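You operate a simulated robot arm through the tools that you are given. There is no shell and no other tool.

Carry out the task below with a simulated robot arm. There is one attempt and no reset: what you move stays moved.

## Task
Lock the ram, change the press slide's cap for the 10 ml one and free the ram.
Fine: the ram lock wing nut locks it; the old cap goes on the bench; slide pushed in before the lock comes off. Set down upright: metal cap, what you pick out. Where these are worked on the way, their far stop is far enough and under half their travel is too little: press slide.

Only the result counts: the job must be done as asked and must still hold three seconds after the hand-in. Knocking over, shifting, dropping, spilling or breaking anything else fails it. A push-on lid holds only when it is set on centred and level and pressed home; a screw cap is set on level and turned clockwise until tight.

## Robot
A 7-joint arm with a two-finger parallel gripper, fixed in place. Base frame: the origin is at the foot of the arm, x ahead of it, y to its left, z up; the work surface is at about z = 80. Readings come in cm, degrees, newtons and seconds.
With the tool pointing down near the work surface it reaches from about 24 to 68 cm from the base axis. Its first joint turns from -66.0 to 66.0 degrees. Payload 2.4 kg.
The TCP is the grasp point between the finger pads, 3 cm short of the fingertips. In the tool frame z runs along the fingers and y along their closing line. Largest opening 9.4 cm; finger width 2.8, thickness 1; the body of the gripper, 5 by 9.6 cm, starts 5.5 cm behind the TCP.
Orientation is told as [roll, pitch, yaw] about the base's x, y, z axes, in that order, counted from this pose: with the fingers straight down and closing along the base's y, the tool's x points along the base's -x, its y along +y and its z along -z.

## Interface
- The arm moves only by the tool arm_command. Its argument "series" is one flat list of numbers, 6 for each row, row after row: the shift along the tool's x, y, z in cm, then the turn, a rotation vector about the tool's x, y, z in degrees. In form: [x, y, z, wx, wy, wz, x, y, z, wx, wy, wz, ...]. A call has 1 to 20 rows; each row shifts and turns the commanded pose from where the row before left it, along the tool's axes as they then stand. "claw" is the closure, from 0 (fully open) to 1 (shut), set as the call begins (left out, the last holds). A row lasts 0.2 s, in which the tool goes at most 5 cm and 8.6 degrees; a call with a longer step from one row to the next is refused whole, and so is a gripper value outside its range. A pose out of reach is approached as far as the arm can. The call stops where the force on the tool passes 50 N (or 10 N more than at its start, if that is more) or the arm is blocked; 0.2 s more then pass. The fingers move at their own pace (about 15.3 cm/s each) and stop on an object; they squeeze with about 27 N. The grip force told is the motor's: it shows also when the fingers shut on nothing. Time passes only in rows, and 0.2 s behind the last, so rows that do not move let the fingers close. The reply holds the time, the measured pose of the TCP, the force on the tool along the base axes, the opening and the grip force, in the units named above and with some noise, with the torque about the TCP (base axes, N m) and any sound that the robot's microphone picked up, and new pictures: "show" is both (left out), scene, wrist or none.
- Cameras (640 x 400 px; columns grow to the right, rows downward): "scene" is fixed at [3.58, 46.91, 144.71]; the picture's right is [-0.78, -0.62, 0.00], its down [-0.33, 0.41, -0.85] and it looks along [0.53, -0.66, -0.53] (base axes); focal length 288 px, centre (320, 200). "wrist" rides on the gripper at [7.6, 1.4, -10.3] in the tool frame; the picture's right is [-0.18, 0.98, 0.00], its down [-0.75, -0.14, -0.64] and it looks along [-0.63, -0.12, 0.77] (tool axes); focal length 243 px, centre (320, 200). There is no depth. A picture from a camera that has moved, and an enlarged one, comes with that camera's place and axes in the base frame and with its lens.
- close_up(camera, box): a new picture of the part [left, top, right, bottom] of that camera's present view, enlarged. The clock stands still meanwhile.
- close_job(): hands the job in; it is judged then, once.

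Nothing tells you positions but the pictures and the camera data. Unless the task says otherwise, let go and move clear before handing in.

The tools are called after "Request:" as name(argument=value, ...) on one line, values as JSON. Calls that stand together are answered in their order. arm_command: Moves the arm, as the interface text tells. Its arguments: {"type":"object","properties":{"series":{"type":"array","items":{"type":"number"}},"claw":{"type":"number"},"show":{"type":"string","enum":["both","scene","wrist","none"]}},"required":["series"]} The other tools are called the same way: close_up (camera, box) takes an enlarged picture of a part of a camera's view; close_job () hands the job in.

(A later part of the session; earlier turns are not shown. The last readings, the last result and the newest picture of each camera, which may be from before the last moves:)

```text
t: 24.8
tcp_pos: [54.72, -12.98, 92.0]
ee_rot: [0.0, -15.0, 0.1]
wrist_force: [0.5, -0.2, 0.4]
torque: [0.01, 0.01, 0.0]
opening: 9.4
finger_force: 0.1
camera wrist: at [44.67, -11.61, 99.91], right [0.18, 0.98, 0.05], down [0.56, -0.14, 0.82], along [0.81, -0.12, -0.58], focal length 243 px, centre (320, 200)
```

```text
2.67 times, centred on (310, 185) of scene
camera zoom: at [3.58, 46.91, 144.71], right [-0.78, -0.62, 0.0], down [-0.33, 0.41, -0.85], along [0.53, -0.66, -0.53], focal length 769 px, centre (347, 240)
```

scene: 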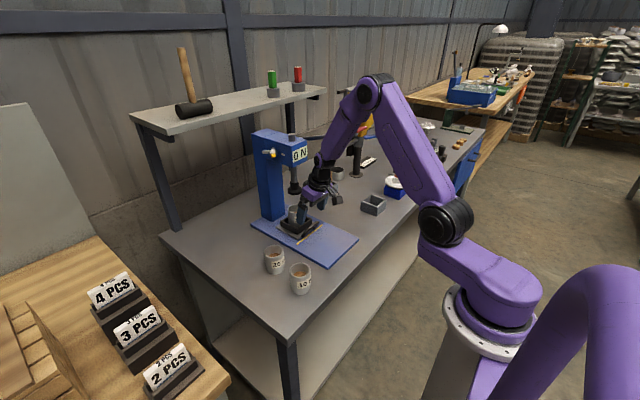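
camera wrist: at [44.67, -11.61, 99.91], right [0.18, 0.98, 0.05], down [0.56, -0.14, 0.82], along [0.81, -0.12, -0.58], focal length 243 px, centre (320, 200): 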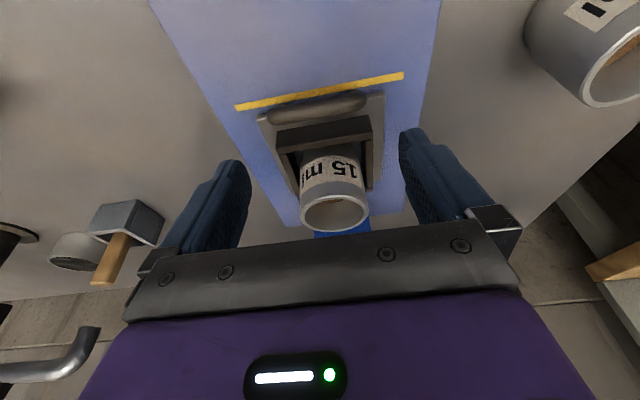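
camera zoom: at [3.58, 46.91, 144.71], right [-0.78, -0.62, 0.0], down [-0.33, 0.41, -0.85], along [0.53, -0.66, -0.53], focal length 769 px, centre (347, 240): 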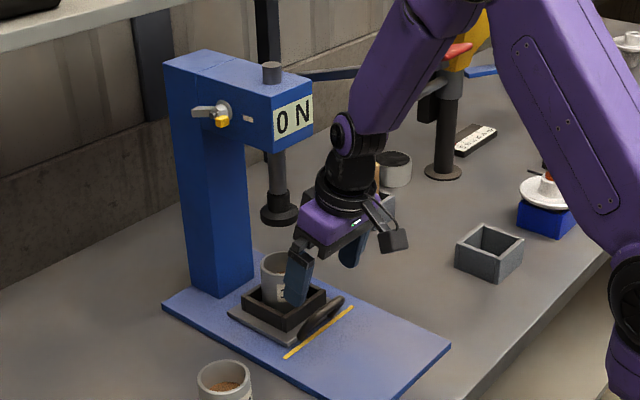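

The handle runs from about y = -16.8 to -9.4 at x ≈ 55.3, and the open fingers straddle it with about 1 cm to spare on each side. I'll lower onto it.

Request:
arm_command(series=[0.52, -0.1, 1.93, 0, 0, 0, 0.52, 0, 1.93, 0, 0, 0, 0.52, 0, 1.93, 0, 0, 0], show="wrist")

Request:
close_up(camera="wrist", box=[220, 60, 440, 240])

Request:
close_up(camera="scene", box=[260, 160, 360, 260])

```text
t: 25.6
tcp_pos: [54.69, -13.12, 86.02]
ee_rot: [0.1, -15.2, 0.0]
wrist_force: [0.8, -0.1, 0.2]
torque: [-0.02, 0.01, 0.0]
opening: 9.39
finger_force: 0.1
camera wrist: at [44.71, -11.79, 93.96], right [0.18, 0.98, 0.05], down [0.56, -0.14, 0.82], along [0.81, -0.12, -0.58], focal length 243 px, centre (320, 200)
```

wrist: 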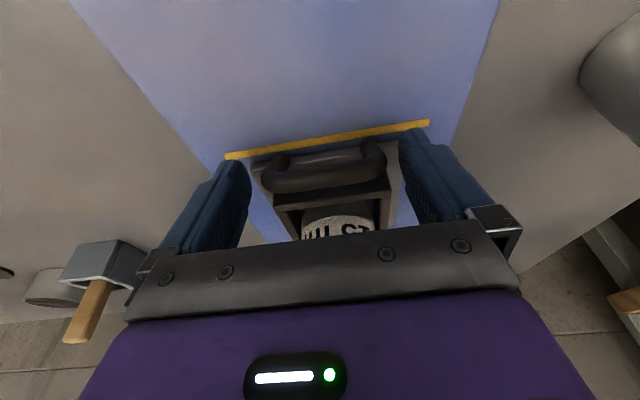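

```text
2.22 times, centred on (330, 150) of wrist
camera zoom: at [44.71, -11.79, 93.96], right [0.18, 0.98, 0.05], down [0.56, -0.14, 0.82], along [0.81, -0.12, -0.58], focal length 539 px, centre (298, 311)
```

zoom: 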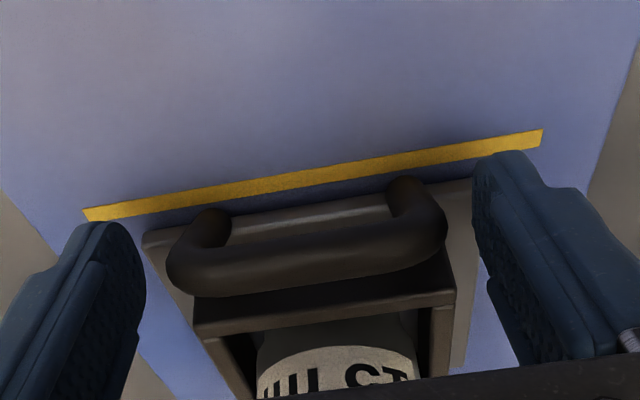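

```text
4.00 times, centred on (310, 210) of scene
camera zoom: at [3.58, 46.91, 144.71], right [-0.78, -0.62, 0.0], down [-0.33, 0.41, -0.85], along [0.53, -0.66, -0.53], focal length 1153 px, centre (360, 160)
```

zoom: 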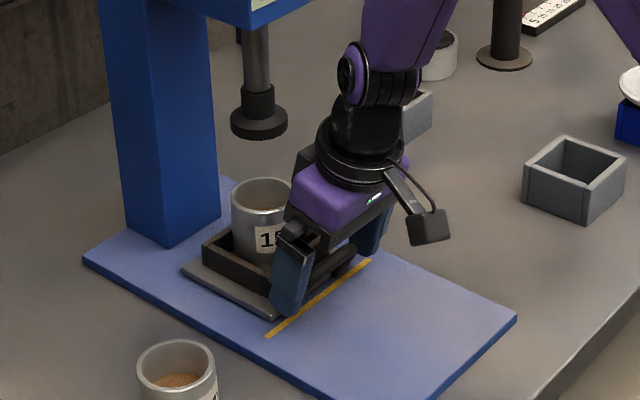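

The handle bar sits between the pads at about (55, -13, 84.8). I'll close on it.

Request:
arm_command(series=[0, 0, 0, 0, 0, 0, 0, 0, 0, 0, 0, 0, 0, 0, 0, 0, 0, 0], claw=1, show="wrist")

```text
t: 26.4
tcp_pos: [54.72, -13.01, 85.92]
ee_rot: [0.0, -15.0, 0.2]
wrist_force: [1.4, 13.3, -4.0]
torque: [0.31, -1.17, 0.02]
opening: 7.15
finger_force: 45.3
camera wrist: at [44.72, -11.64, 93.97], right [0.17, 0.98, 0.05], down [0.56, -0.14, 0.81], along [0.81, -0.12, -0.58], focal length 243 px, centre (320, 200)
```

wrist: 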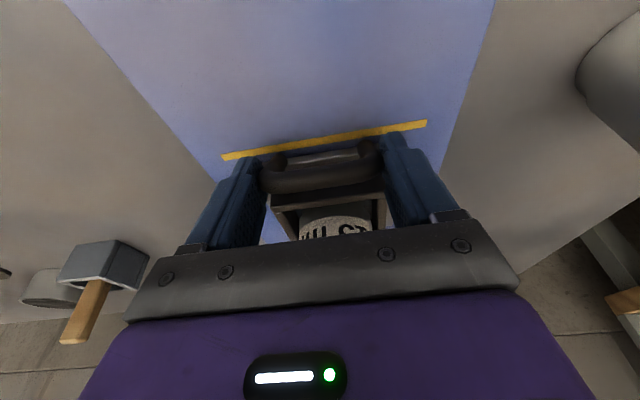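

The handle is gripped at 7.15 cm. I'll pull the slide gently toward the robot and watch the force.

Request:
arm_command(series=[0, 0.1, 0, 0, 0, 0, 0.386, 0, -0.104, 0, 0, 0, 0.58, 0, -0.155, 0, 0, 0, 0.58, 0, -0.155, 0, 0, 0], show="wrist")

```text
t: 27.4
tcp_pos: [53.12, -13.01, 86.02]
ee_rot: [0.0, -14.9, 0.2]
wrist_force: [1.5, 16.8, 8.4]
torque: [0.72, 0.49, 0.32]
opening: 7.14
finger_force: 44.6
camera wrist: at [43.16, -11.63, 93.96], right [0.18, 0.98, 0.05], down [0.56, -0.14, 0.81], along [0.81, -0.12, -0.58], focal length 243 px, centre (320, 200)
```

wrist: 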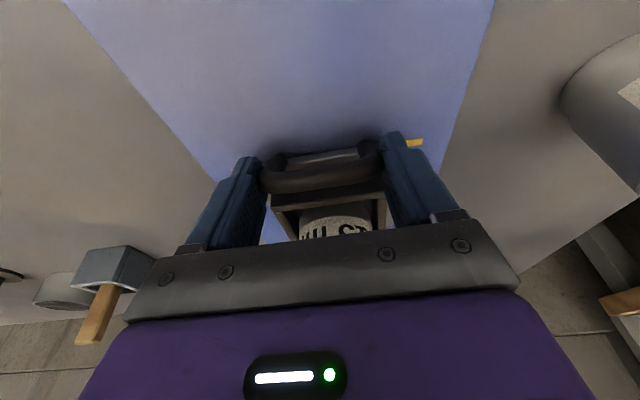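

The slide follows the hand with little resistance. I'll keep pulling toward its far stop.

Request:
arm_command(series=[0.77, 0.05, -0.25, 0, 0, 0, 0.77, 0, -0.207, 0, 0, 0, 0.77, 0, -0.207, 0, 0, 0, 0.77, 0, -0.207, 0, 0, 0], show="wrist")

```text
t: 28.4
tcp_pos: [49.85, -13.0, 85.98]
ee_rot: [0.0, -15.0, 0.1]
wrist_force: [2.1, 20.7, 5.2]
torque: [0.04, -0.91, -0.36]
opening: 7.14
finger_force: 44.7
camera wrist: at [39.89, -11.63, 93.96], right [0.18, 0.98, 0.05], down [0.56, -0.14, 0.81], along [0.81, -0.12, -0.58], focal length 243 px, centre (320, 200)
```

wrist: 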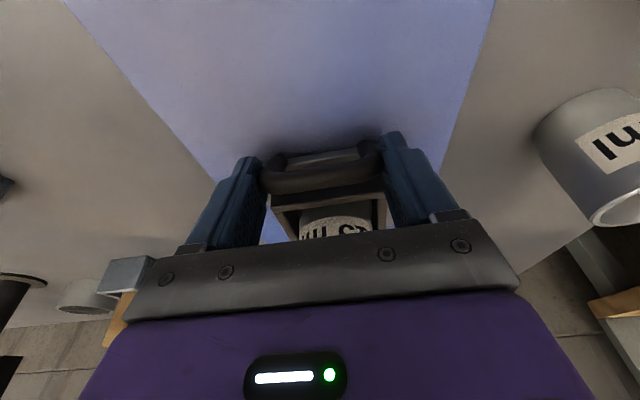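

The slide still moves freely, but a sideways load of about 20 N has built up in y. I'll ease toward +y and check.

Request:
arm_command(series=[0, 0.12, 0, 0, 0, 0], show="none")

```text
t: 28.8
tcp_pos: [49.79, -13.01, 85.96]
ee_rot: [0.0, -15.1, 0.1]
wrist_force: [0.6, 13.7, 9.9]
torque: [1.05, 0.26, 0.44]
opening: 7.15
finger_force: 44.6
```

Easing over helped. I'll keep pulling with a small +y correction.

Request:
arm_command(series=[0.77, 0.1, -0.26, 0, 0, 0, 0.77, 0.05, -0.207, 0, 0, 0, 0.77, 0.05, -0.207, 0, 0, 0, 0.77, 0.02, -0.207, 0, 0, 0], show="wrist")

```text
t: 29.8
tcp_pos: [46.47, -12.98, 85.9]
ee_rot: [-0.1, -15.0, -0.1]
wrist_force: [0.9, -2.2, -4.7]
torque: [0.04, 0.59, 1.16]
opening: 7.16
finger_force: 44.9
camera wrist: at [36.4, -11.58, 93.95], right [0.18, 0.98, 0.05], down [0.56, -0.14, 0.82], along [0.81, -0.12, -0.58], focal length 243 px, centre (320, 200)
```

wrist: 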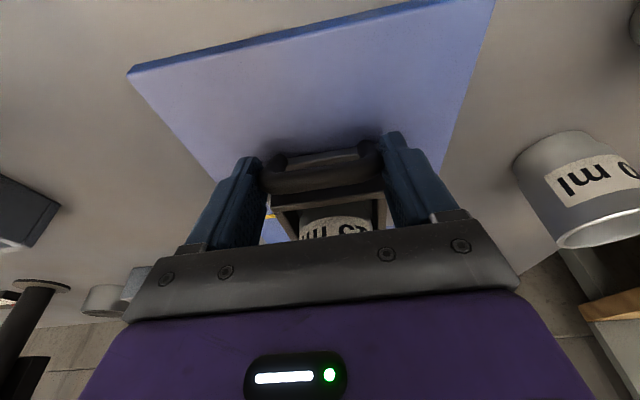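

The slide has come out 8.2 cm so far with no stop yet. I'll continue in smaller steps.

Request:
arm_command(series=[0.58, 0, -0.155, 0, 0, 0, 0.58, 0, -0.155, 0, 0, 0, 0.58, 0, -0.155, 0, 0, 0, 0.58, 0, -0.155, 0, 0, 0], show="wrist")

```text
t: 30.8
tcp_pos: [44.1, -13.01, 86.0]
ee_rot: [0.1, -15.0, -0.4]
wrist_force: [1.0, -14.8, -10.5]
torque: [0.26, 1.15, -0.35]
opening: 7.17
finger_force: 44.9
camera wrist: at [34.13, -11.54, 93.99], right [0.18, 0.98, 0.05], down [0.56, -0.15, 0.81], along [0.81, -0.12, -0.58], focal length 243 px, centre (320, 200)
```

wrist: 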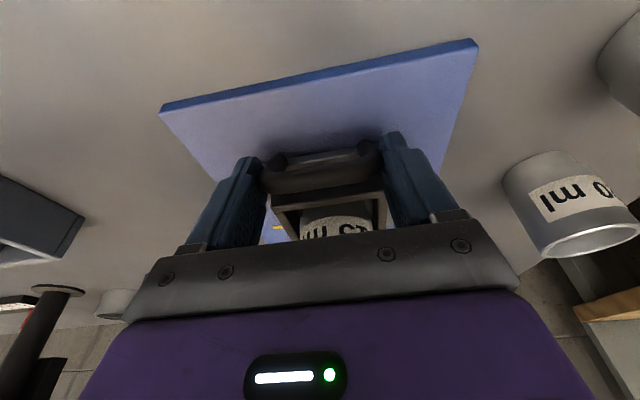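

The slide has come out 10.6 cm. I'll continue carefully and offset the y load.

Request:
arm_command(series=[0.386, -0.12, -0.06, 0, 0, 0, 0.386, 0, -0.104, 0, 0, 0, 0.386, 0, -0.104, 0, 0, 0, 0.386, 0, -0.104, 0, 0, 0], show="wrist")

```text
t: 31.8
tcp_pos: [43.36, -12.87, 85.98]
ee_rot: [-0.1, -14.9, -0.1]
wrist_force: [1.9, -18.6, -11.5]
torque: [-0.36, -1.09, -0.36]
opening: 7.14
finger_force: 45.3
out of reach, approached as far as the arm can: row 3, 4
camera wrist: at [33.32, -11.54, 94.0], right [0.18, 0.98, 0.05], down [0.56, -0.14, 0.82], along [0.81, -0.12, -0.58], focal length 243 px, centre (320, 200)
```

wrist: 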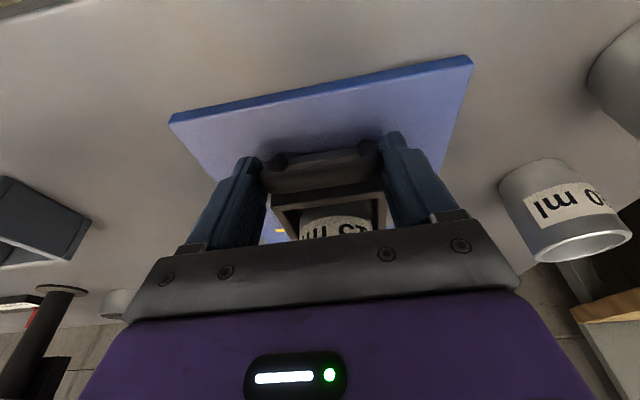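

The tilted pose has run out of reach after 11.4 cm of travel and the slide hasn't reached its stop. I'll release, straighten the tool to vertical and regrip to pull further.

Request:
arm_command(series=[0, 0, 0, 0, 0, 0, 0, 0, 0, 0, 0, 0], claw=0, show="none")

Request:
arm_command(series=[-0.777, 0, -2.9, 0, 0, 0, -0.777, 0, -2.9, 0, 0, 0, 0, 0, 0, 0, 7.5, 0, 0, 0, 0, 0, 7.5, 0])

Request:
close_up(camera="wrist", box=[220, 80, 440, 240])

Request:
close_up(camera="scene", box=[240, 130, 380, 280])

```text
t: 32.4
tcp_pos: [43.25, -12.75, 86.05]
ee_rot: [0.1, -14.8, 0.1]
wrist_force: [0.1, -0.5, -0.5]
torque: [0.01, 0.0, 0.0]
opening: 9.37
finger_force: 0.0
```

```text
t: 33.4
tcp_pos: [43.97, -12.64, 91.91]
ee_rot: [0.0, 0.3, 0.1]
wrist_force: [-0.2, 0.3, -0.3]
torque: [0.02, 0.0, 0.01]
opening: 9.38
finger_force: 0.0
out of reach, approached as far as the arm can: row 3
camera wrist: at [36.25, -11.17, 102.24], right [0.18, 0.98, 0.0], down [0.76, -0.14, 0.64], along [0.63, -0.12, -0.77], focal length 243 px, centre (320, 200)
```

scene: 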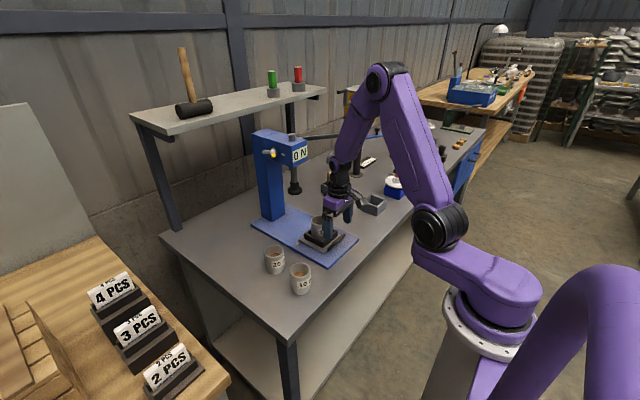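
wrist: 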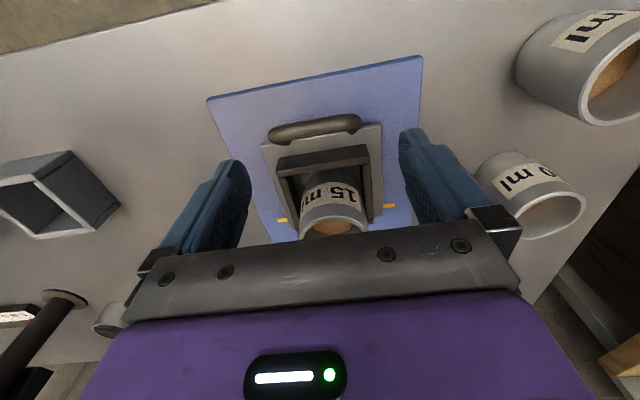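

```text
2.50 times, centred on (330, 160) of wrist
camera zoom: at [36.25, -11.17, 102.24], right [0.18, 0.98, 0.0], down [0.76, -0.14, 0.64], along [0.63, -0.12, -0.77], focal length 606 px, centre (295, 300)
```

zoom: 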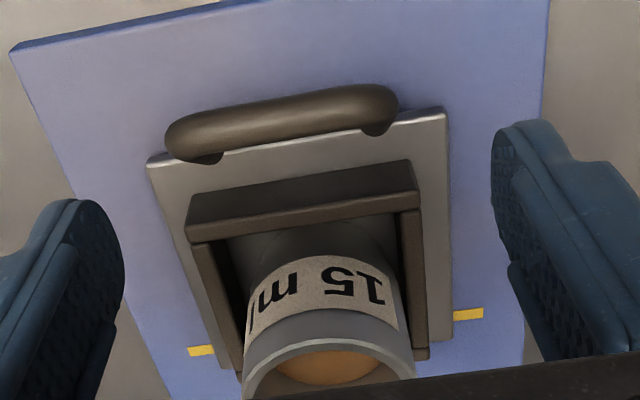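

```text
2.67 times, centred on (310, 205) of scene
camera zoom: at [3.57, 46.92, 144.71], right [-0.78, -0.62, 0.0], down [-0.33, 0.41, -0.85], along [0.53, -0.66, -0.53], focal length 769 px, centre (347, 187)
```

zoom: 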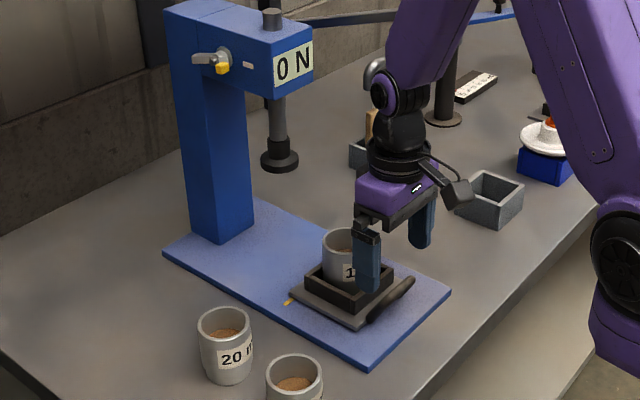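

The handle is now near (43.6, -12.95). I'll lower vertically, regrip and pull on to the stop.

Request:
arm_command(series=[0.17, -0.15, 2, 0, 0, 0, 0.17, -0.15, 2, 0, 0, 0, 0, 0, 1.9, 0, 0, 0], show="none")

Request:
arm_command(series=[0, 0, 0, 0, 0, 0, 0, 0, 0, 0, 0, 0, 0, 0, 0, 0, 0, 0], claw=1, show="wrist")

```text
t: 34.2
tcp_pos: [43.4, -12.97, 85.92]
ee_rot: [-0.1, 0.0, 0.0]
wrist_force: [0.5, -0.1, -0.6]
torque: [-0.03, 0.02, -0.01]
opening: 9.39
finger_force: 0.0
```

```text
t: 35.0
tcp_pos: [43.27, -12.98, 85.91]
ee_rot: [0.0, 0.0, 0.0]
wrist_force: [0.2, -3.3, -11.6]
torque: [-0.24, -0.57, -0.04]
opening: 7.15
finger_force: 45.4
camera wrist: at [35.79, -11.6, 96.27], right [0.18, 0.98, 0.0], down [0.75, -0.14, 0.64], along [0.63, -0.12, -0.77], focal length 243 px, centre (320, 200)
```

wrist: 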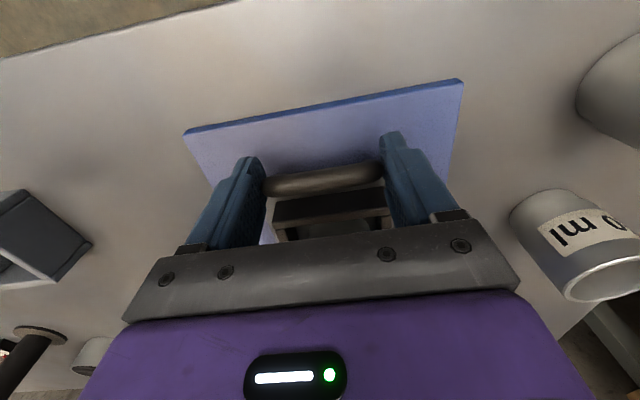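

The handle is regripped at 7.15 cm. I'll pull on in small steps to find the stop.

Request:
arm_command(series=[0.3, 0, 0, 0, 0, 0, 0.3, 0, 0, 0, 0, 0, 0.3, 0, 0, 0, 0, 0, 0.3, 0, 0, 0, 0, 0], show="none")

```text
t: 36.0
tcp_pos: [42.05, -12.97, 85.95]
ee_rot: [0.0, 0.1, 0.0]
wrist_force: [1.8, -6.7, -31.1]
torque: [-0.11, -0.06, 0.07]
opening: 7.16
finger_force: 45.2
```

There is still no stop, but a vertical load has built up. I'll ease down slightly and continue.

Request:
arm_command(series=[0, 0, 0.15, 0, 0, 0, 0.3, 0, 0, 0, 0, 0, 0.3, 0, 0, 0, 0, 0, 0.3, 0, 0, 0, 0, 0], show="wrist")

```text
t: 37.0
tcp_pos: [41.48, -12.96, 86.0]
ee_rot: [-0.1, -0.3, -0.1]
wrist_force: [2.2, -8.3, 31.5]
torque: [-0.21, -0.54, 0.03]
opening: 7.18
finger_force: 45.2
camera wrist: at [33.81, -11.57, 96.14], right [0.18, 0.98, 0.0], down [0.75, -0.14, 0.65], along [0.64, -0.12, -0.76], focal length 243 px, centre (320, 200)
```

wrist: 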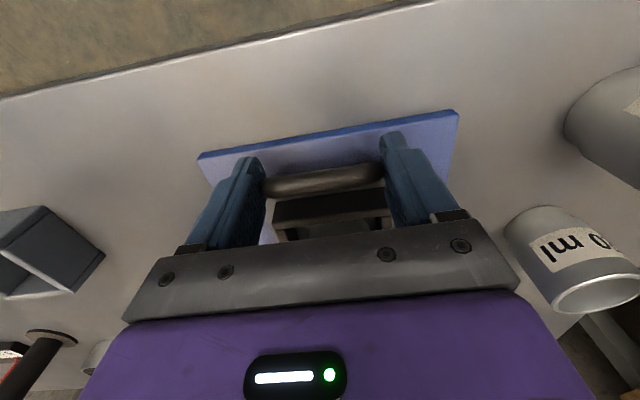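

I'll undo half of the vertical shift and pull a little more to see whether this is the stop.

Request:
arm_command(series=[0, 0, -0.07, 0, 0, 0, 0.3, 0, 0, 0, 0, 0, 0.3, 0, 0, 0, 0, 0], show="none")

```text
t: 37.8
tcp_pos: [40.73, -13.0, 85.87]
ee_rot: [0.0, 0.1, -0.1]
wrist_force: [1.8, -8.6, -10.0]
torque: [-0.44, -1.14, -0.1]
opening: 7.14
finger_force: 45.0
```

The slide is still moving, with about 14 cm of travel so far. I'll continue.

Request:
arm_command(series=[0.4, 0, 0, 0, 0, 0, 0.4, 0, 0, 0, 0, 0, 0.4, 0, 0, 0, 0, 0, 0.4, 0, 0, 0, 0, 0], show="both")

```text
t: 38.8
tcp_pos: [38.96, -13.02, 86.04]
ee_rot: [0.1, 0.1, 0.0]
wrist_force: [0.6, -8.8, -30.7]
torque: [-0.08, 0.47, -0.27]
opening: 7.15
finger_force: 44.6
camera wrist: at [31.49, -11.62, 96.31], right [0.18, 0.98, 0.0], down [0.76, -0.14, 0.64], along [0.63, -0.12, -0.77], focal length 243 px, centre (320, 200)
```

scene: 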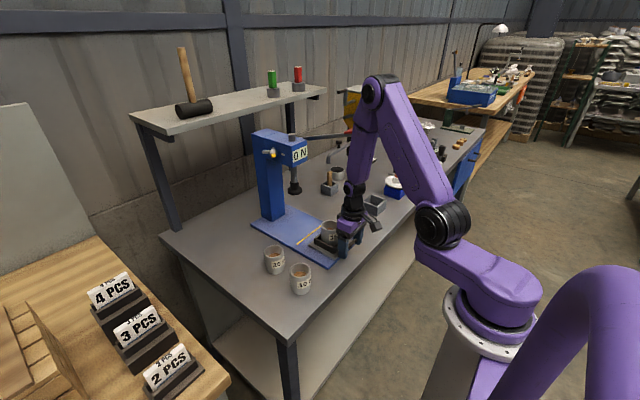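
wrist: 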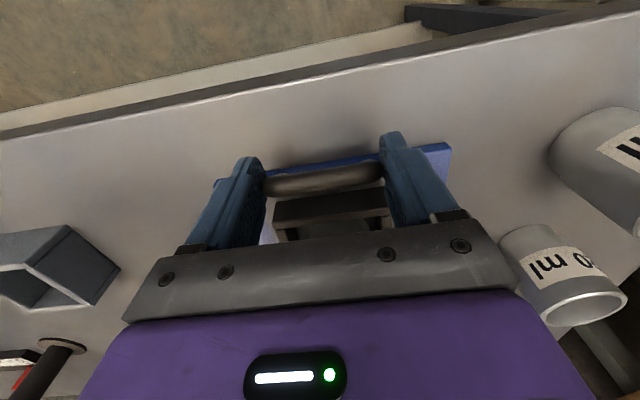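

The slide has come out about 15.8 cm, level with the plate's front edge. I'll probe a little further for the far stop.

Request:
arm_command(series=[0.3, 0, 0.06, 0, 0, 0, 0.3, 0, 0, 0, 0, 0, 0.3, 0, 0, 0, 0, 0], show="none")

```text
t: 39.6
tcp_pos: [38.4, -13.06, 85.99]
ee_rot: [-0.2, -0.4, 0.2]
wrist_force: [10.2, 2.8, 21.1]
torque: [0.22, 0.51, -0.15]
opening: 7.15
finger_force: 45.5
```

A force in +x has appeared, which suggests the stop. One more small pull will confirm it.

Request:
arm_command(series=[0.2, 0, 0, 0, 0, 0, 0, 0, 0, 0, 0, 0], show="none")

```text
t: 40.2
tcp_pos: [38.45, -13.09, 86.06]
ee_rot: [-0.2, -0.6, 0.2]
wrist_force: [30.3, 15.2, 11.4]
torque: [0.53, -0.82, 0.09]
opening: 7.15
finger_force: 45.3
```

The pull is blocked at 30 N, so the slide is at its far stop after about 16.3 cm. I'll relax, release and rise to look at the cup.

Request:
arm_command(series=[-0.25, 0, 0, 0, 0, 0], show="none")

Request:
arm_command(series=[0, 0, 0, 0, 0, 0, 0, 0, 0, 0, 0, 0], claw=0, show="none")

Request:
arm_command(series=[0, 0, -3, 0, 0, 0, 0, 0, -4, 0, 0, 0, 0, 0, -4, 0, 0, 0, 2, 0, -4, 0, 0, 0])

Request:
close_up(camera="wrist", box=[220, 80, 440, 240])

Request:
close_up(camera="scene", box=[250, 190, 390, 300])

```text
t: 40.6
tcp_pos: [38.38, -13.01, 85.88]
ee_rot: [-0.2, -0.3, 0.1]
wrist_force: [20.7, 14.3, 3.7]
torque: [0.23, -1.42, 0.2]
opening: 7.2
finger_force: 44.8
```

```text
t: 41.2
tcp_pos: [38.05, -12.98, 85.93]
ee_rot: [0.0, 0.0, -0.1]
wrist_force: [0.5, 0.1, 0.3]
torque: [0.02, -0.04, 0.02]
opening: 9.39
finger_force: 0.1
```

```text
t: 42.2
tcp_pos: [36.1, -13.14, 101.01]
ee_rot: [0.0, -0.1, 0.0]
wrist_force: [0.4, 0.7, -0.2]
torque: [0.0, 0.01, -0.01]
opening: 9.44
finger_force: 0.1
camera wrist: at [28.52, -11.68, 111.24], right [0.18, 0.98, 0.0], down [0.75, -0.14, 0.64], along [0.63, -0.12, -0.77], focal length 243 px, centre (320, 200)
```

scene: 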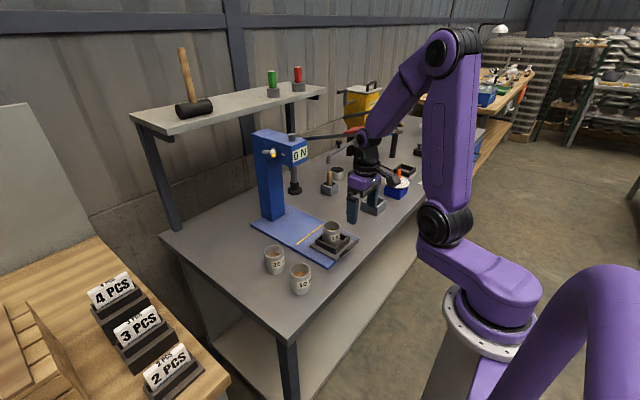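
wrist: 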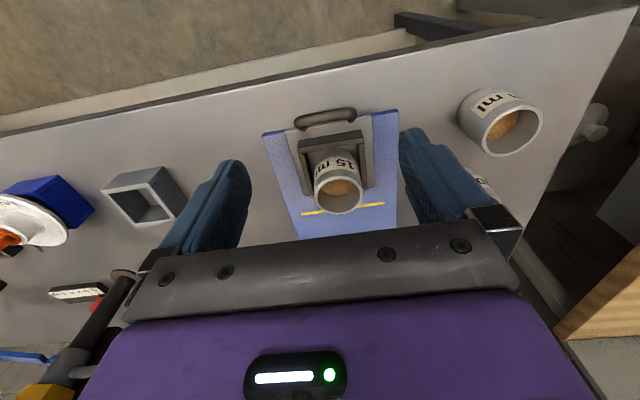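

```text
2.50 times, centred on (330, 160) of wrist
camera zoom: at [28.52, -11.68, 111.24], right [0.18, 0.98, 0.0], down [0.75, -0.14, 0.64], along [0.63, -0.12, -0.77], focal length 606 px, centre (295, 300)
```

zoom: 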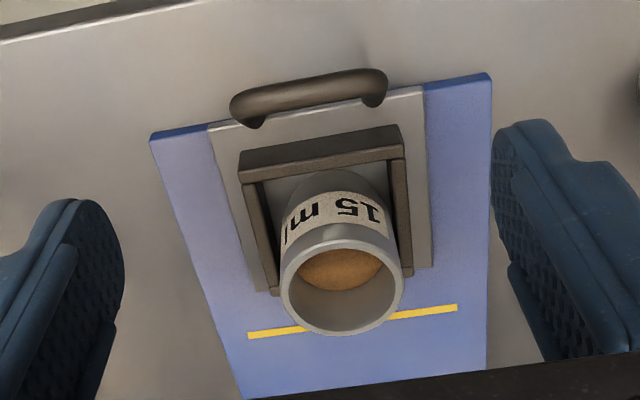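

```text
3.64 times, centred on (320, 245) of scene
camera zoom: at [3.59, 46.91, 144.71], right [-0.78, -0.62, 0.0], down [-0.33, 0.41, -0.85], along [0.53, -0.66, -0.53], focal length 1048 px, centre (320, 36)
```

zoom: 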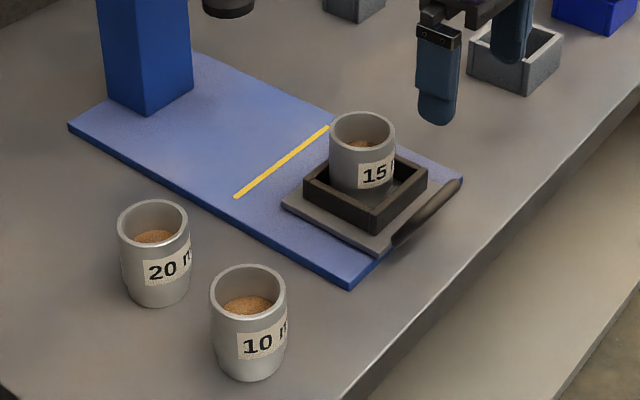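

The 15 ml cup is at about (46.1, -12.8) with its rim at z ≈ 89, and the holder box top is at about 84.7. I'll move above the cup and come down around it, keeping the fingertips above the box.

Request:
arm_command(series=[-3.33, 0.11, 0, 0, 0, 0, -3.33, 0.11, 0, 0, 0, 0, -3.33, 0.11, 0, 0, 0, 0, 0, 0, 3.5, 0, 0, 0, 0, 0, 3.5, 0, 0, 0, 0, 0, 2, 0, 0, 0])

Request:
close_up(camera="wrist", box=[200, 80, 460, 240])

Request:
close_up(camera="scene", box=[270, 170, 390, 290])

```text
t: 43.6
tcp_pos: [45.99, -12.87, 91.71]
ee_rot: [0.0, -0.1, 0.0]
wrist_force: [-0.2, -0.4, -0.5]
torque: [0.04, -0.01, 0.01]
opening: 9.4
finger_force: 0.1
camera wrist: at [38.51, -11.43, 102.12], right [0.18, 0.98, 0.0], down [0.75, -0.14, 0.64], along [0.63, -0.12, -0.77], focal length 243 px, centre (320, 200)
```

scene: 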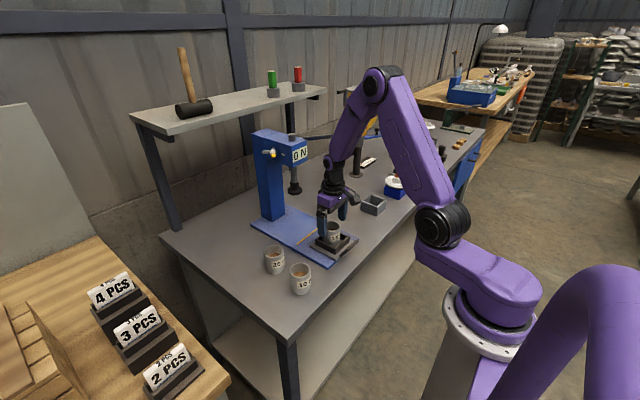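
wrist: 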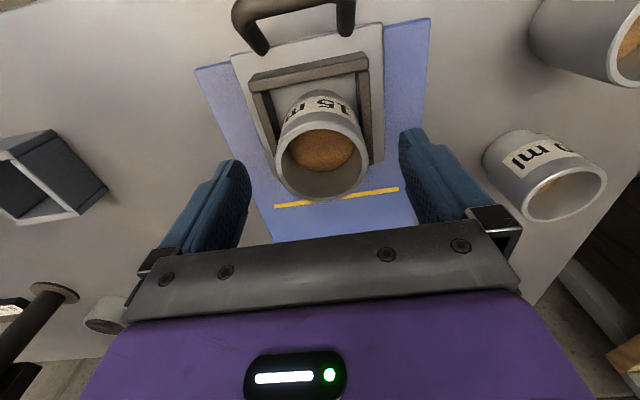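

```text
2.46 times, centred on (330, 160) of wrist
camera zoom: at [38.51, -11.43, 102.12], right [0.18, 0.98, 0.0], down [0.75, -0.14, 0.64], along [0.63, -0.12, -0.77], focal length 597 px, centre (295, 298)
```

zoom: 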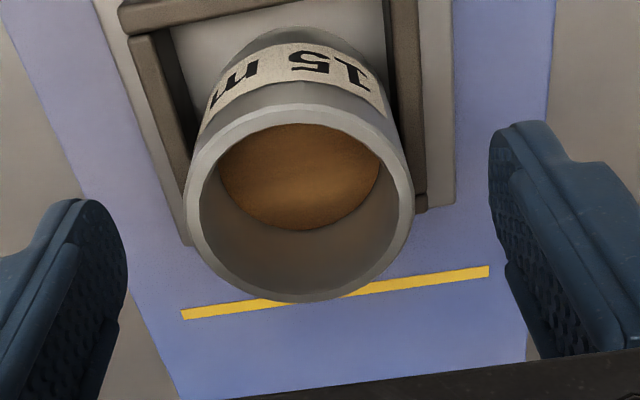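

```text
3.33 times, centred on (330, 230) of scene
camera zoom: at [3.59, 46.91, 144.71], right [-0.78, -0.62, 0.0], down [-0.33, 0.41, -0.85], along [0.53, -0.66, -0.53], focal length 961 px, centre (287, 100)
```

zoom: 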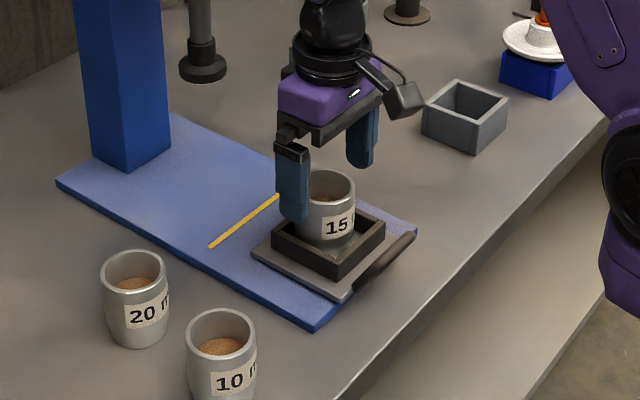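

The cup rim centre is at (46.18, -12.75), so I'm within 0.2 cm. I'll fine-adjust, lower to z = 88.5 and close.

Request:
arm_command(series=[-0.12, 0.1, 1.6, 0, 0, 0, 0, 0, 1.6, 0, 0, 0], show="none")

Request:
arm_command(series=[0, 0, 0, 0, 0, 0, 0, 0, 0, 0, 0, 0, 0, 0, 0, 0, 0, 0], claw=1)

```text
t: 44.2
tcp_pos: [46.3, -12.77, 88.65]
ee_rot: [0.0, 0.0, 0.0]
wrist_force: [-0.3, -0.1, -0.2]
torque: [0.01, -0.02, -0.01]
opening: 9.41
finger_force: 0.1
```

```text
t: 45.0
tcp_pos: [46.3, -12.72, 88.56]
ee_rot: [0.1, -0.2, 0.0]
wrist_force: [0.6, -1.7, 2.2]
torque: [0.03, -0.08, 0.0]
opening: 6.25
finger_force: 27.3
camera wrist: at [38.76, -11.34, 98.93], right [0.18, 0.98, 0.0], down [0.75, -0.14, 0.64], along [0.63, -0.12, -0.77], focal length 243 px, centre (320, 200)
```

scene: 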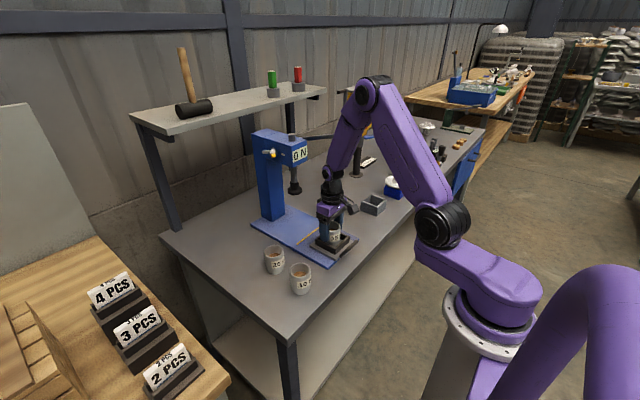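
wrist: 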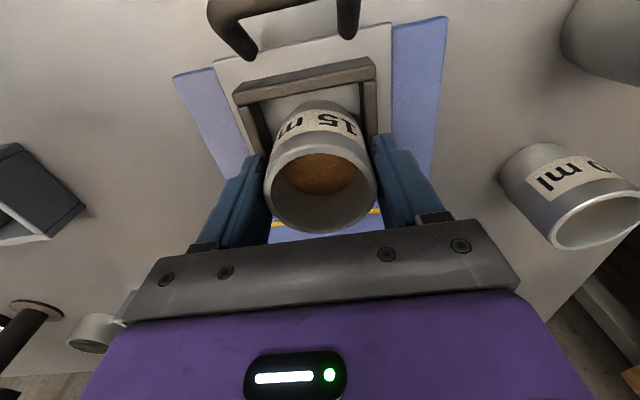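

The cup is gripped at 6.25 cm and stands level. I'll lift it slowly.

Request:
arm_command(series=[0, 0, -0.3, 0, 0, 0, 0, 0, -0.7, 0, 0, 0, 0, 0, -1, 0, 0, 0, 0, 0, -1.5, 0, 0, 0, 0, 0, -2, 0, 0, 0, 0, 0, -2, 0, 0, 0, 0, 0, -1.5, 0, 0, 0, 0, 0, -0.8, 0, 0, 0])

```text
t: 46.8
tcp_pos: [46.33, -12.73, 98.55]
ee_rot: [0.0, 0.0, 0.0]
wrist_force: [-1.1, 0.2, -2.8]
torque: [0.01, 0.02, -0.02]
opening: 5.77
finger_force: 27.4
camera wrist: at [38.72, -11.27, 108.88], right [0.18, 0.98, 0.0], down [0.75, -0.14, 0.64], along [0.63, -0.12, -0.77], focal length 243 px, centre (320, 200)
```

scene: 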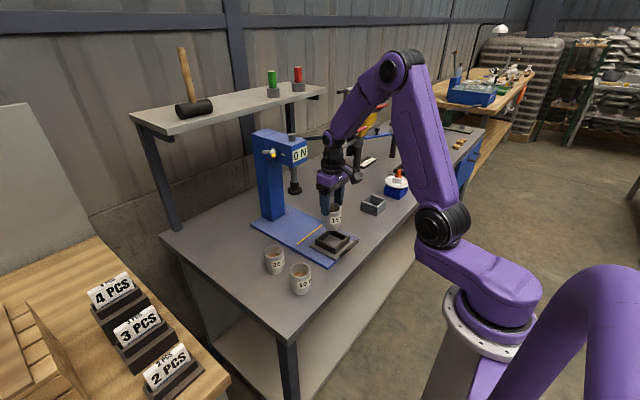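
wrist: 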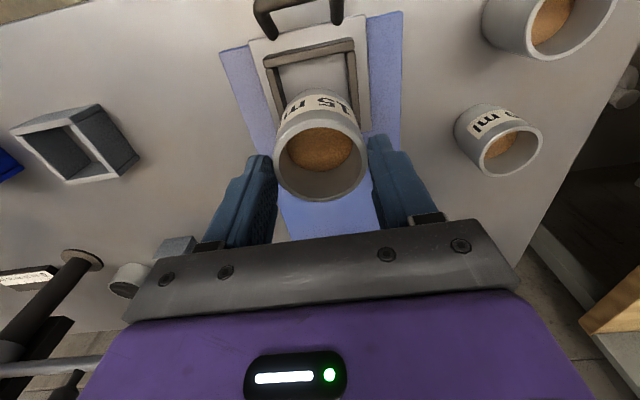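

The opening shrank from 6.25 to 5.77 cm, so the cup may have slipped down in the grip. I'll look closely before moving on.

Request:
close_up(camera="wrist", box=[200, 60, 440, 240])

Request:
close_up(camera="scene", box=[290, 150, 370, 260])

```text
2.22 times, centred on (320, 150) of wrist
camera zoom: at [38.72, -11.27, 108.88], right [0.18, 0.98, 0.0], down [0.75, -0.14, 0.64], along [0.63, -0.12, -0.77], focal length 539 px, centre (320, 311)
```

zoom: 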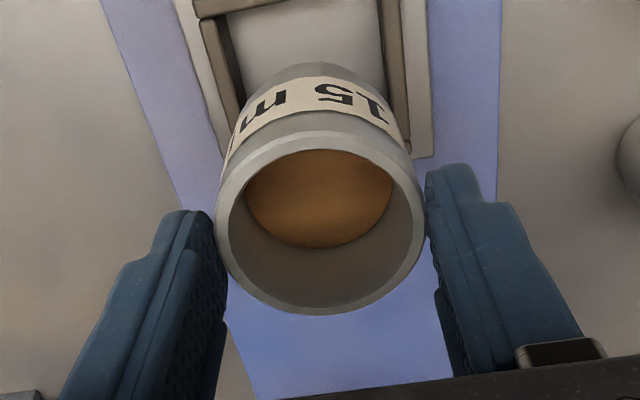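

```text
3.64 times, centred on (330, 205) of scene
camera zoom: at [3.59, 46.91, 144.71], right [-0.78, -0.62, 0.0], down [-0.33, 0.41, -0.85], along [0.53, -0.66, -0.53], focal length 1048 px, centre (284, 182)
```

zoom: 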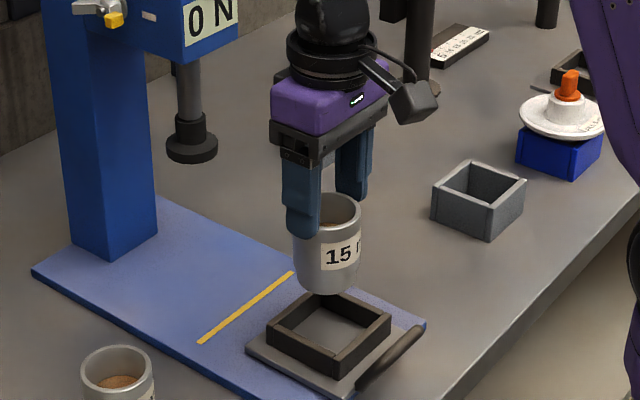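

The cup has slipped about 3 cm and only its rim is held by the fingertips. It is still directly above its holder, so I'll lower it straight back in and regrip.

Request:
arm_command(series=[0, 0, 4.3, 0, 0, 0, 0, 0, 1.7, 0, 0, 0, 0, 0, 0.4, 0, 0, 0])

Request:
close_up(camera="wrist", box=[200, 60, 440, 240])

Request:
close_up(camera="scene", box=[290, 170, 370, 280])

```text
t: 47.6
tcp_pos: [46.24, -12.44, 92.1]
ee_rot: [0.0, 0.0, 0.0]
wrist_force: [-0.1, 0.2, -3.0]
torque: [-0.06, 0.01, -0.03]
opening: 5.75
finger_force: 26.9
camera wrist: at [38.72, -11.07, 102.39], right [0.18, 0.98, 0.0], down [0.75, -0.14, 0.64], along [0.63, -0.12, -0.77], focal length 243 px, centre (320, 200)
```

scene: 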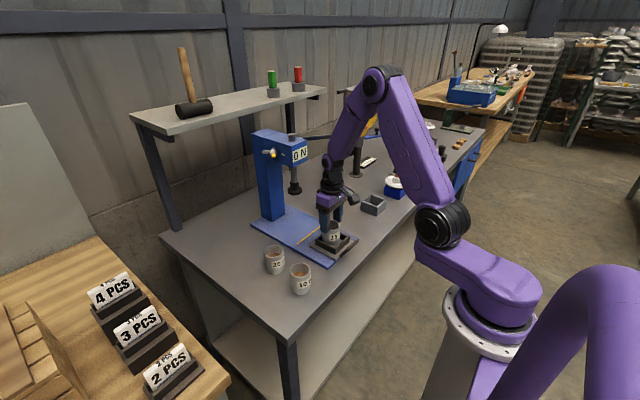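
wrist: 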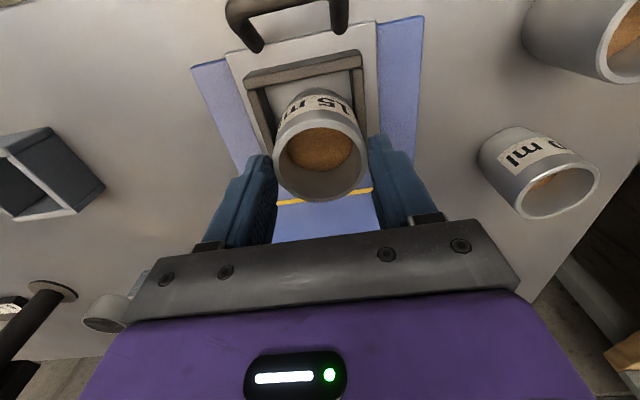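

```text
2.22 times, centred on (320, 150) of wrist
camera zoom: at [38.72, -11.07, 102.39], right [0.18, 0.98, 0.0], down [0.75, -0.14, 0.64], along [0.63, -0.12, -0.77], focal length 539 px, centre (320, 311)
```

zoom: 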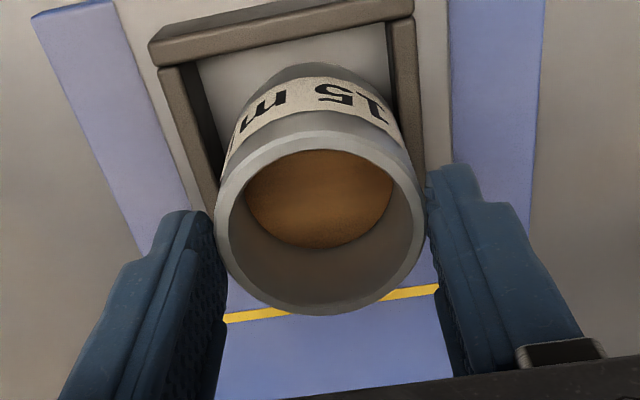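

```text
3.64 times, centred on (330, 225) of scene
camera zoom: at [3.59, 46.9, 144.71], right [-0.78, -0.62, 0.0], down [-0.33, 0.41, -0.85], along [0.53, -0.66, -0.53], focal length 1048 px, centre (284, 109)
```

zoom: 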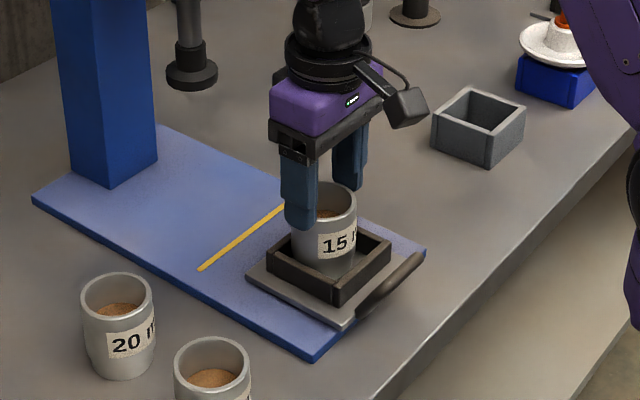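

The cup has not slipped further, so the hold is stable, and its base is just above the seat. I'll seat it, open, regrip lower and lift in small checked steps.

Request:
arm_command(series=[0, 0, 0.2, 0, 0, 0, 0, 0, 0.15, 0, 0, 0], show="none")

```text
t: 48.2
tcp_pos: [46.29, -12.55, 91.74]
ee_rot: [-0.1, 0.1, 0.0]
wrist_force: [-1.2, -2.3, -3.2]
torque: [-0.12, 0.04, -0.01]
opening: 5.76
finger_force: 26.4
```

Request:
arm_command(series=[0, 0, 0.2, 0, 0, 0], show="none")

```text
t: 48.6
tcp_pos: [46.44, -12.48, 91.67]
ee_rot: [0.0, 0.0, 0.0]
wrist_force: [-0.9, -2.8, 8.5]
torque: [0.05, 0.13, 0.03]
opening: 5.78
finger_force: 27.2
```

The cup is seated, with an upward force of 8.5 N. I'll open and look.

Request:
arm_command(series=[0, 0, 0, 0, 0, 0, 0, 0, 0, 0, 0, 0], claw=0, show="none")

Request:
close_up(camera="wrist", box=[200, 60, 440, 240])

Request:
close_up(camera="scene", box=[290, 190, 370, 270])

```text
t: 49.2
tcp_pos: [46.42, -12.53, 91.69]
ee_rot: [0.0, 0.1, 0.0]
wrist_force: [-0.6, 0.6, -0.3]
torque: [0.03, 0.0, -0.03]
opening: 9.42
finger_force: 0.1
```

```text
2.22 times, centred on (320, 150) of wrist
camera zoom: at [38.77, -11.05, 101.86], right [0.18, 0.98, 0.0], down [0.75, -0.14, 0.64], along [0.63, -0.12, -0.77], focal length 539 px, centre (320, 311)
```

zoom: 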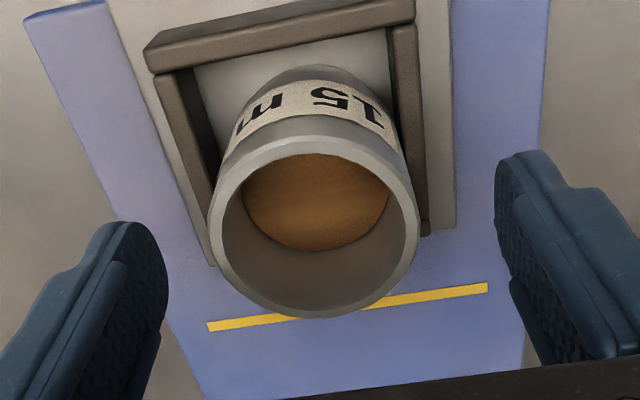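

```text
5.00 times, centred on (330, 230) of scene
camera zoom: at [3.58, 46.91, 144.71], right [-0.78, -0.62, 0.0], down [-0.33, 0.41, -0.85], along [0.53, -0.66, -0.53], focal length 1441 px, centre (270, 50)
```

zoom: 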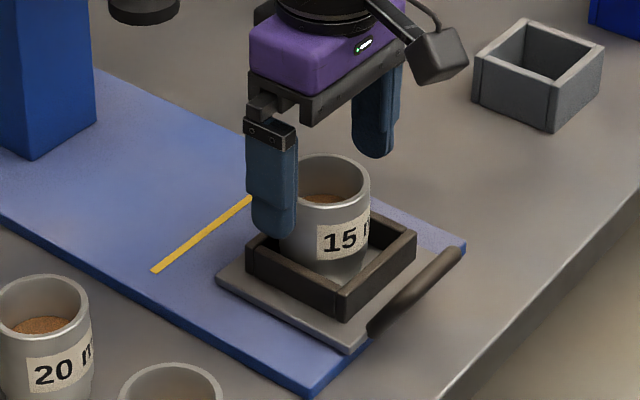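

The cup is barrel-shaped, and last time the tips gripped above its widest part, so it squeezed down. I'll go lower this time, just above the box edge; if I'm too low the opening reading will show the box instead of the cup.

Request:
arm_command(series=[0.15, -0.2, 1.9, 0, 0, 0, 0, 0, 1.9, 0, 0, 0], show="none")

Request:
arm_command(series=[0, 0, 0, 0, 0, 0, 0, 0, 0, 0, 0, 0, 0, 0, 0, 0, 0, 0], claw=1, show="both")

Request:
close_up(camera="scene", box=[290, 190, 370, 270])

Request:
close_up(camera="wrist", box=[200, 60, 440, 240])

```text
t: 49.8
tcp_pos: [46.06, -12.89, 87.71]
ee_rot: [0.0, 0.1, 0.0]
wrist_force: [0.5, 0.7, 0.2]
torque: [0.01, -0.01, 0.0]
opening: 9.4
finger_force: 0.1
```

```text
t: 50.6
tcp_pos: [46.1, -12.81, 87.7]
ee_rot: [0.0, 0.0, 0.1]
wrist_force: [0.4, 0.7, -1.3]
torque: [-0.03, -0.01, 0.01]
opening: 6.21
finger_force: 26.6
camera wrist: at [38.44, -11.4, 98.04], right [0.18, 0.98, 0.0], down [0.75, -0.14, 0.64], along [0.63, -0.12, -0.77], focal length 243 px, centre (320, 200)
```

scene: 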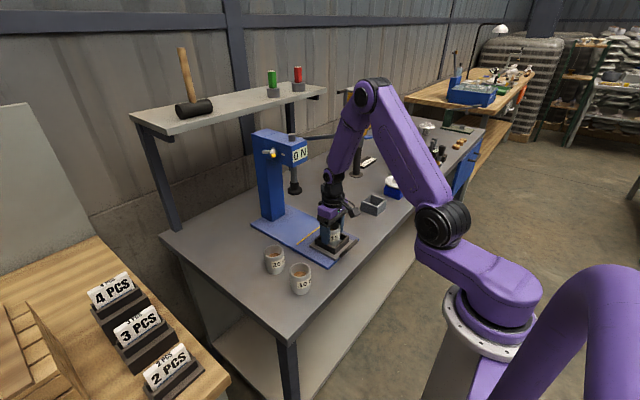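
wrist: 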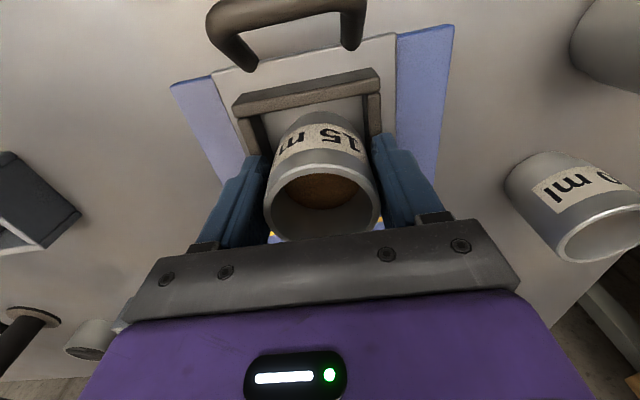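

```text
5.00 times, centred on (330, 230) of scene
camera zoom: at [3.59, 46.91, 144.71], right [-0.78, -0.62, 0.0], down [-0.33, 0.41, -0.85], along [0.53, -0.66, -0.53], focal length 1441 px, centre (270, 50)
```

zoom: 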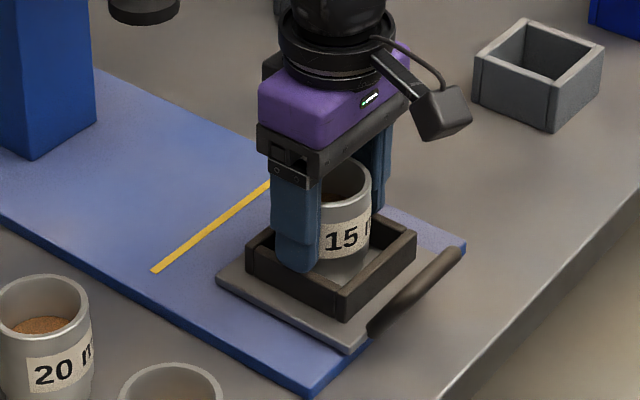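

```text
2.22 times, centred on (320, 150) of wrist
camera zoom: at [38.44, -11.4, 98.04], right [0.18, 0.98, 0.0], down [0.75, -0.14, 0.64], along [0.63, -0.12, -0.77], focal length 539 px, centre (320, 311)
```

zoom: 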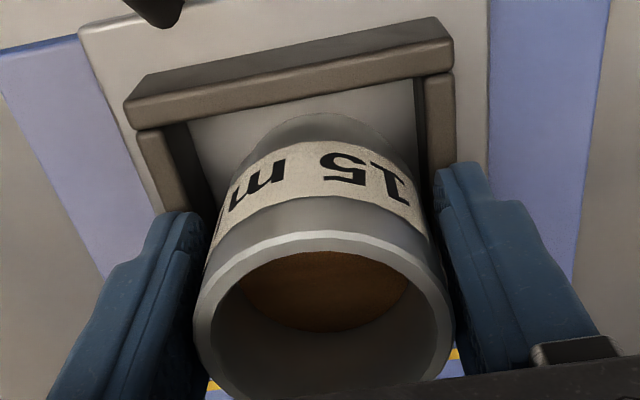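

The opening reads 6.21 cm, so the fingers are on the cup body and not the box. I'll lift in small steps and check for slip.

Request:
arm_command(series=[0, 0, -0.25, 0, 0, 0, 0, 0, -0.25, 0, 0, 0], show="wrist")

```text
t: 51.2
tcp_pos: [46.2, -12.87, 88.27]
ee_rot: [0.0, 0.0, 0.0]
wrist_force: [-1.2, 0.2, -3.8]
torque: [0.02, 0.12, 0.0]
opening: 6.26
finger_force: 27.0
camera wrist: at [38.49, -11.37, 98.51], right [0.18, 0.98, 0.0], down [0.75, -0.14, 0.64], along [0.63, -0.12, -0.77], focal length 243 px, centre (320, 200)
```

wrist: 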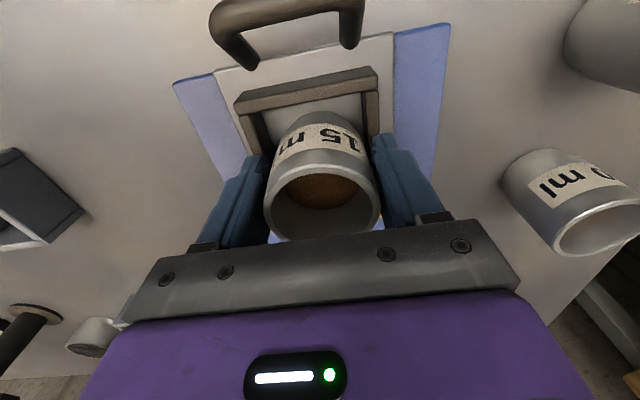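

The cup came up with the fingers and did not slip this time. I'll continue a bit further and check again.

Request:
arm_command(series=[0, 0, -0.4, 0, 0, 0, 0, 0, -0.6, 0, 0, 0, 0, 0, -0.5, 0, 0, 0], show="wrist")

```text
t: 52.0
tcp_pos: [45.98, -12.74, 89.84]
ee_rot: [0.0, 0.0, 0.0]
wrist_force: [0.4, -0.3, -2.6]
torque: [0.0, 0.02, 0.0]
opening: 6.24
finger_force: 26.7
camera wrist: at [38.49, -11.29, 100.08], right [0.18, 0.98, 0.0], down [0.75, -0.14, 0.64], along [0.63, -0.12, -0.77], focal length 243 px, centre (320, 200)
```

wrist: 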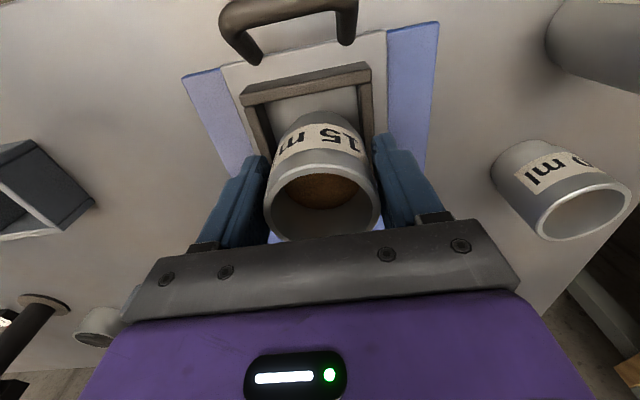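

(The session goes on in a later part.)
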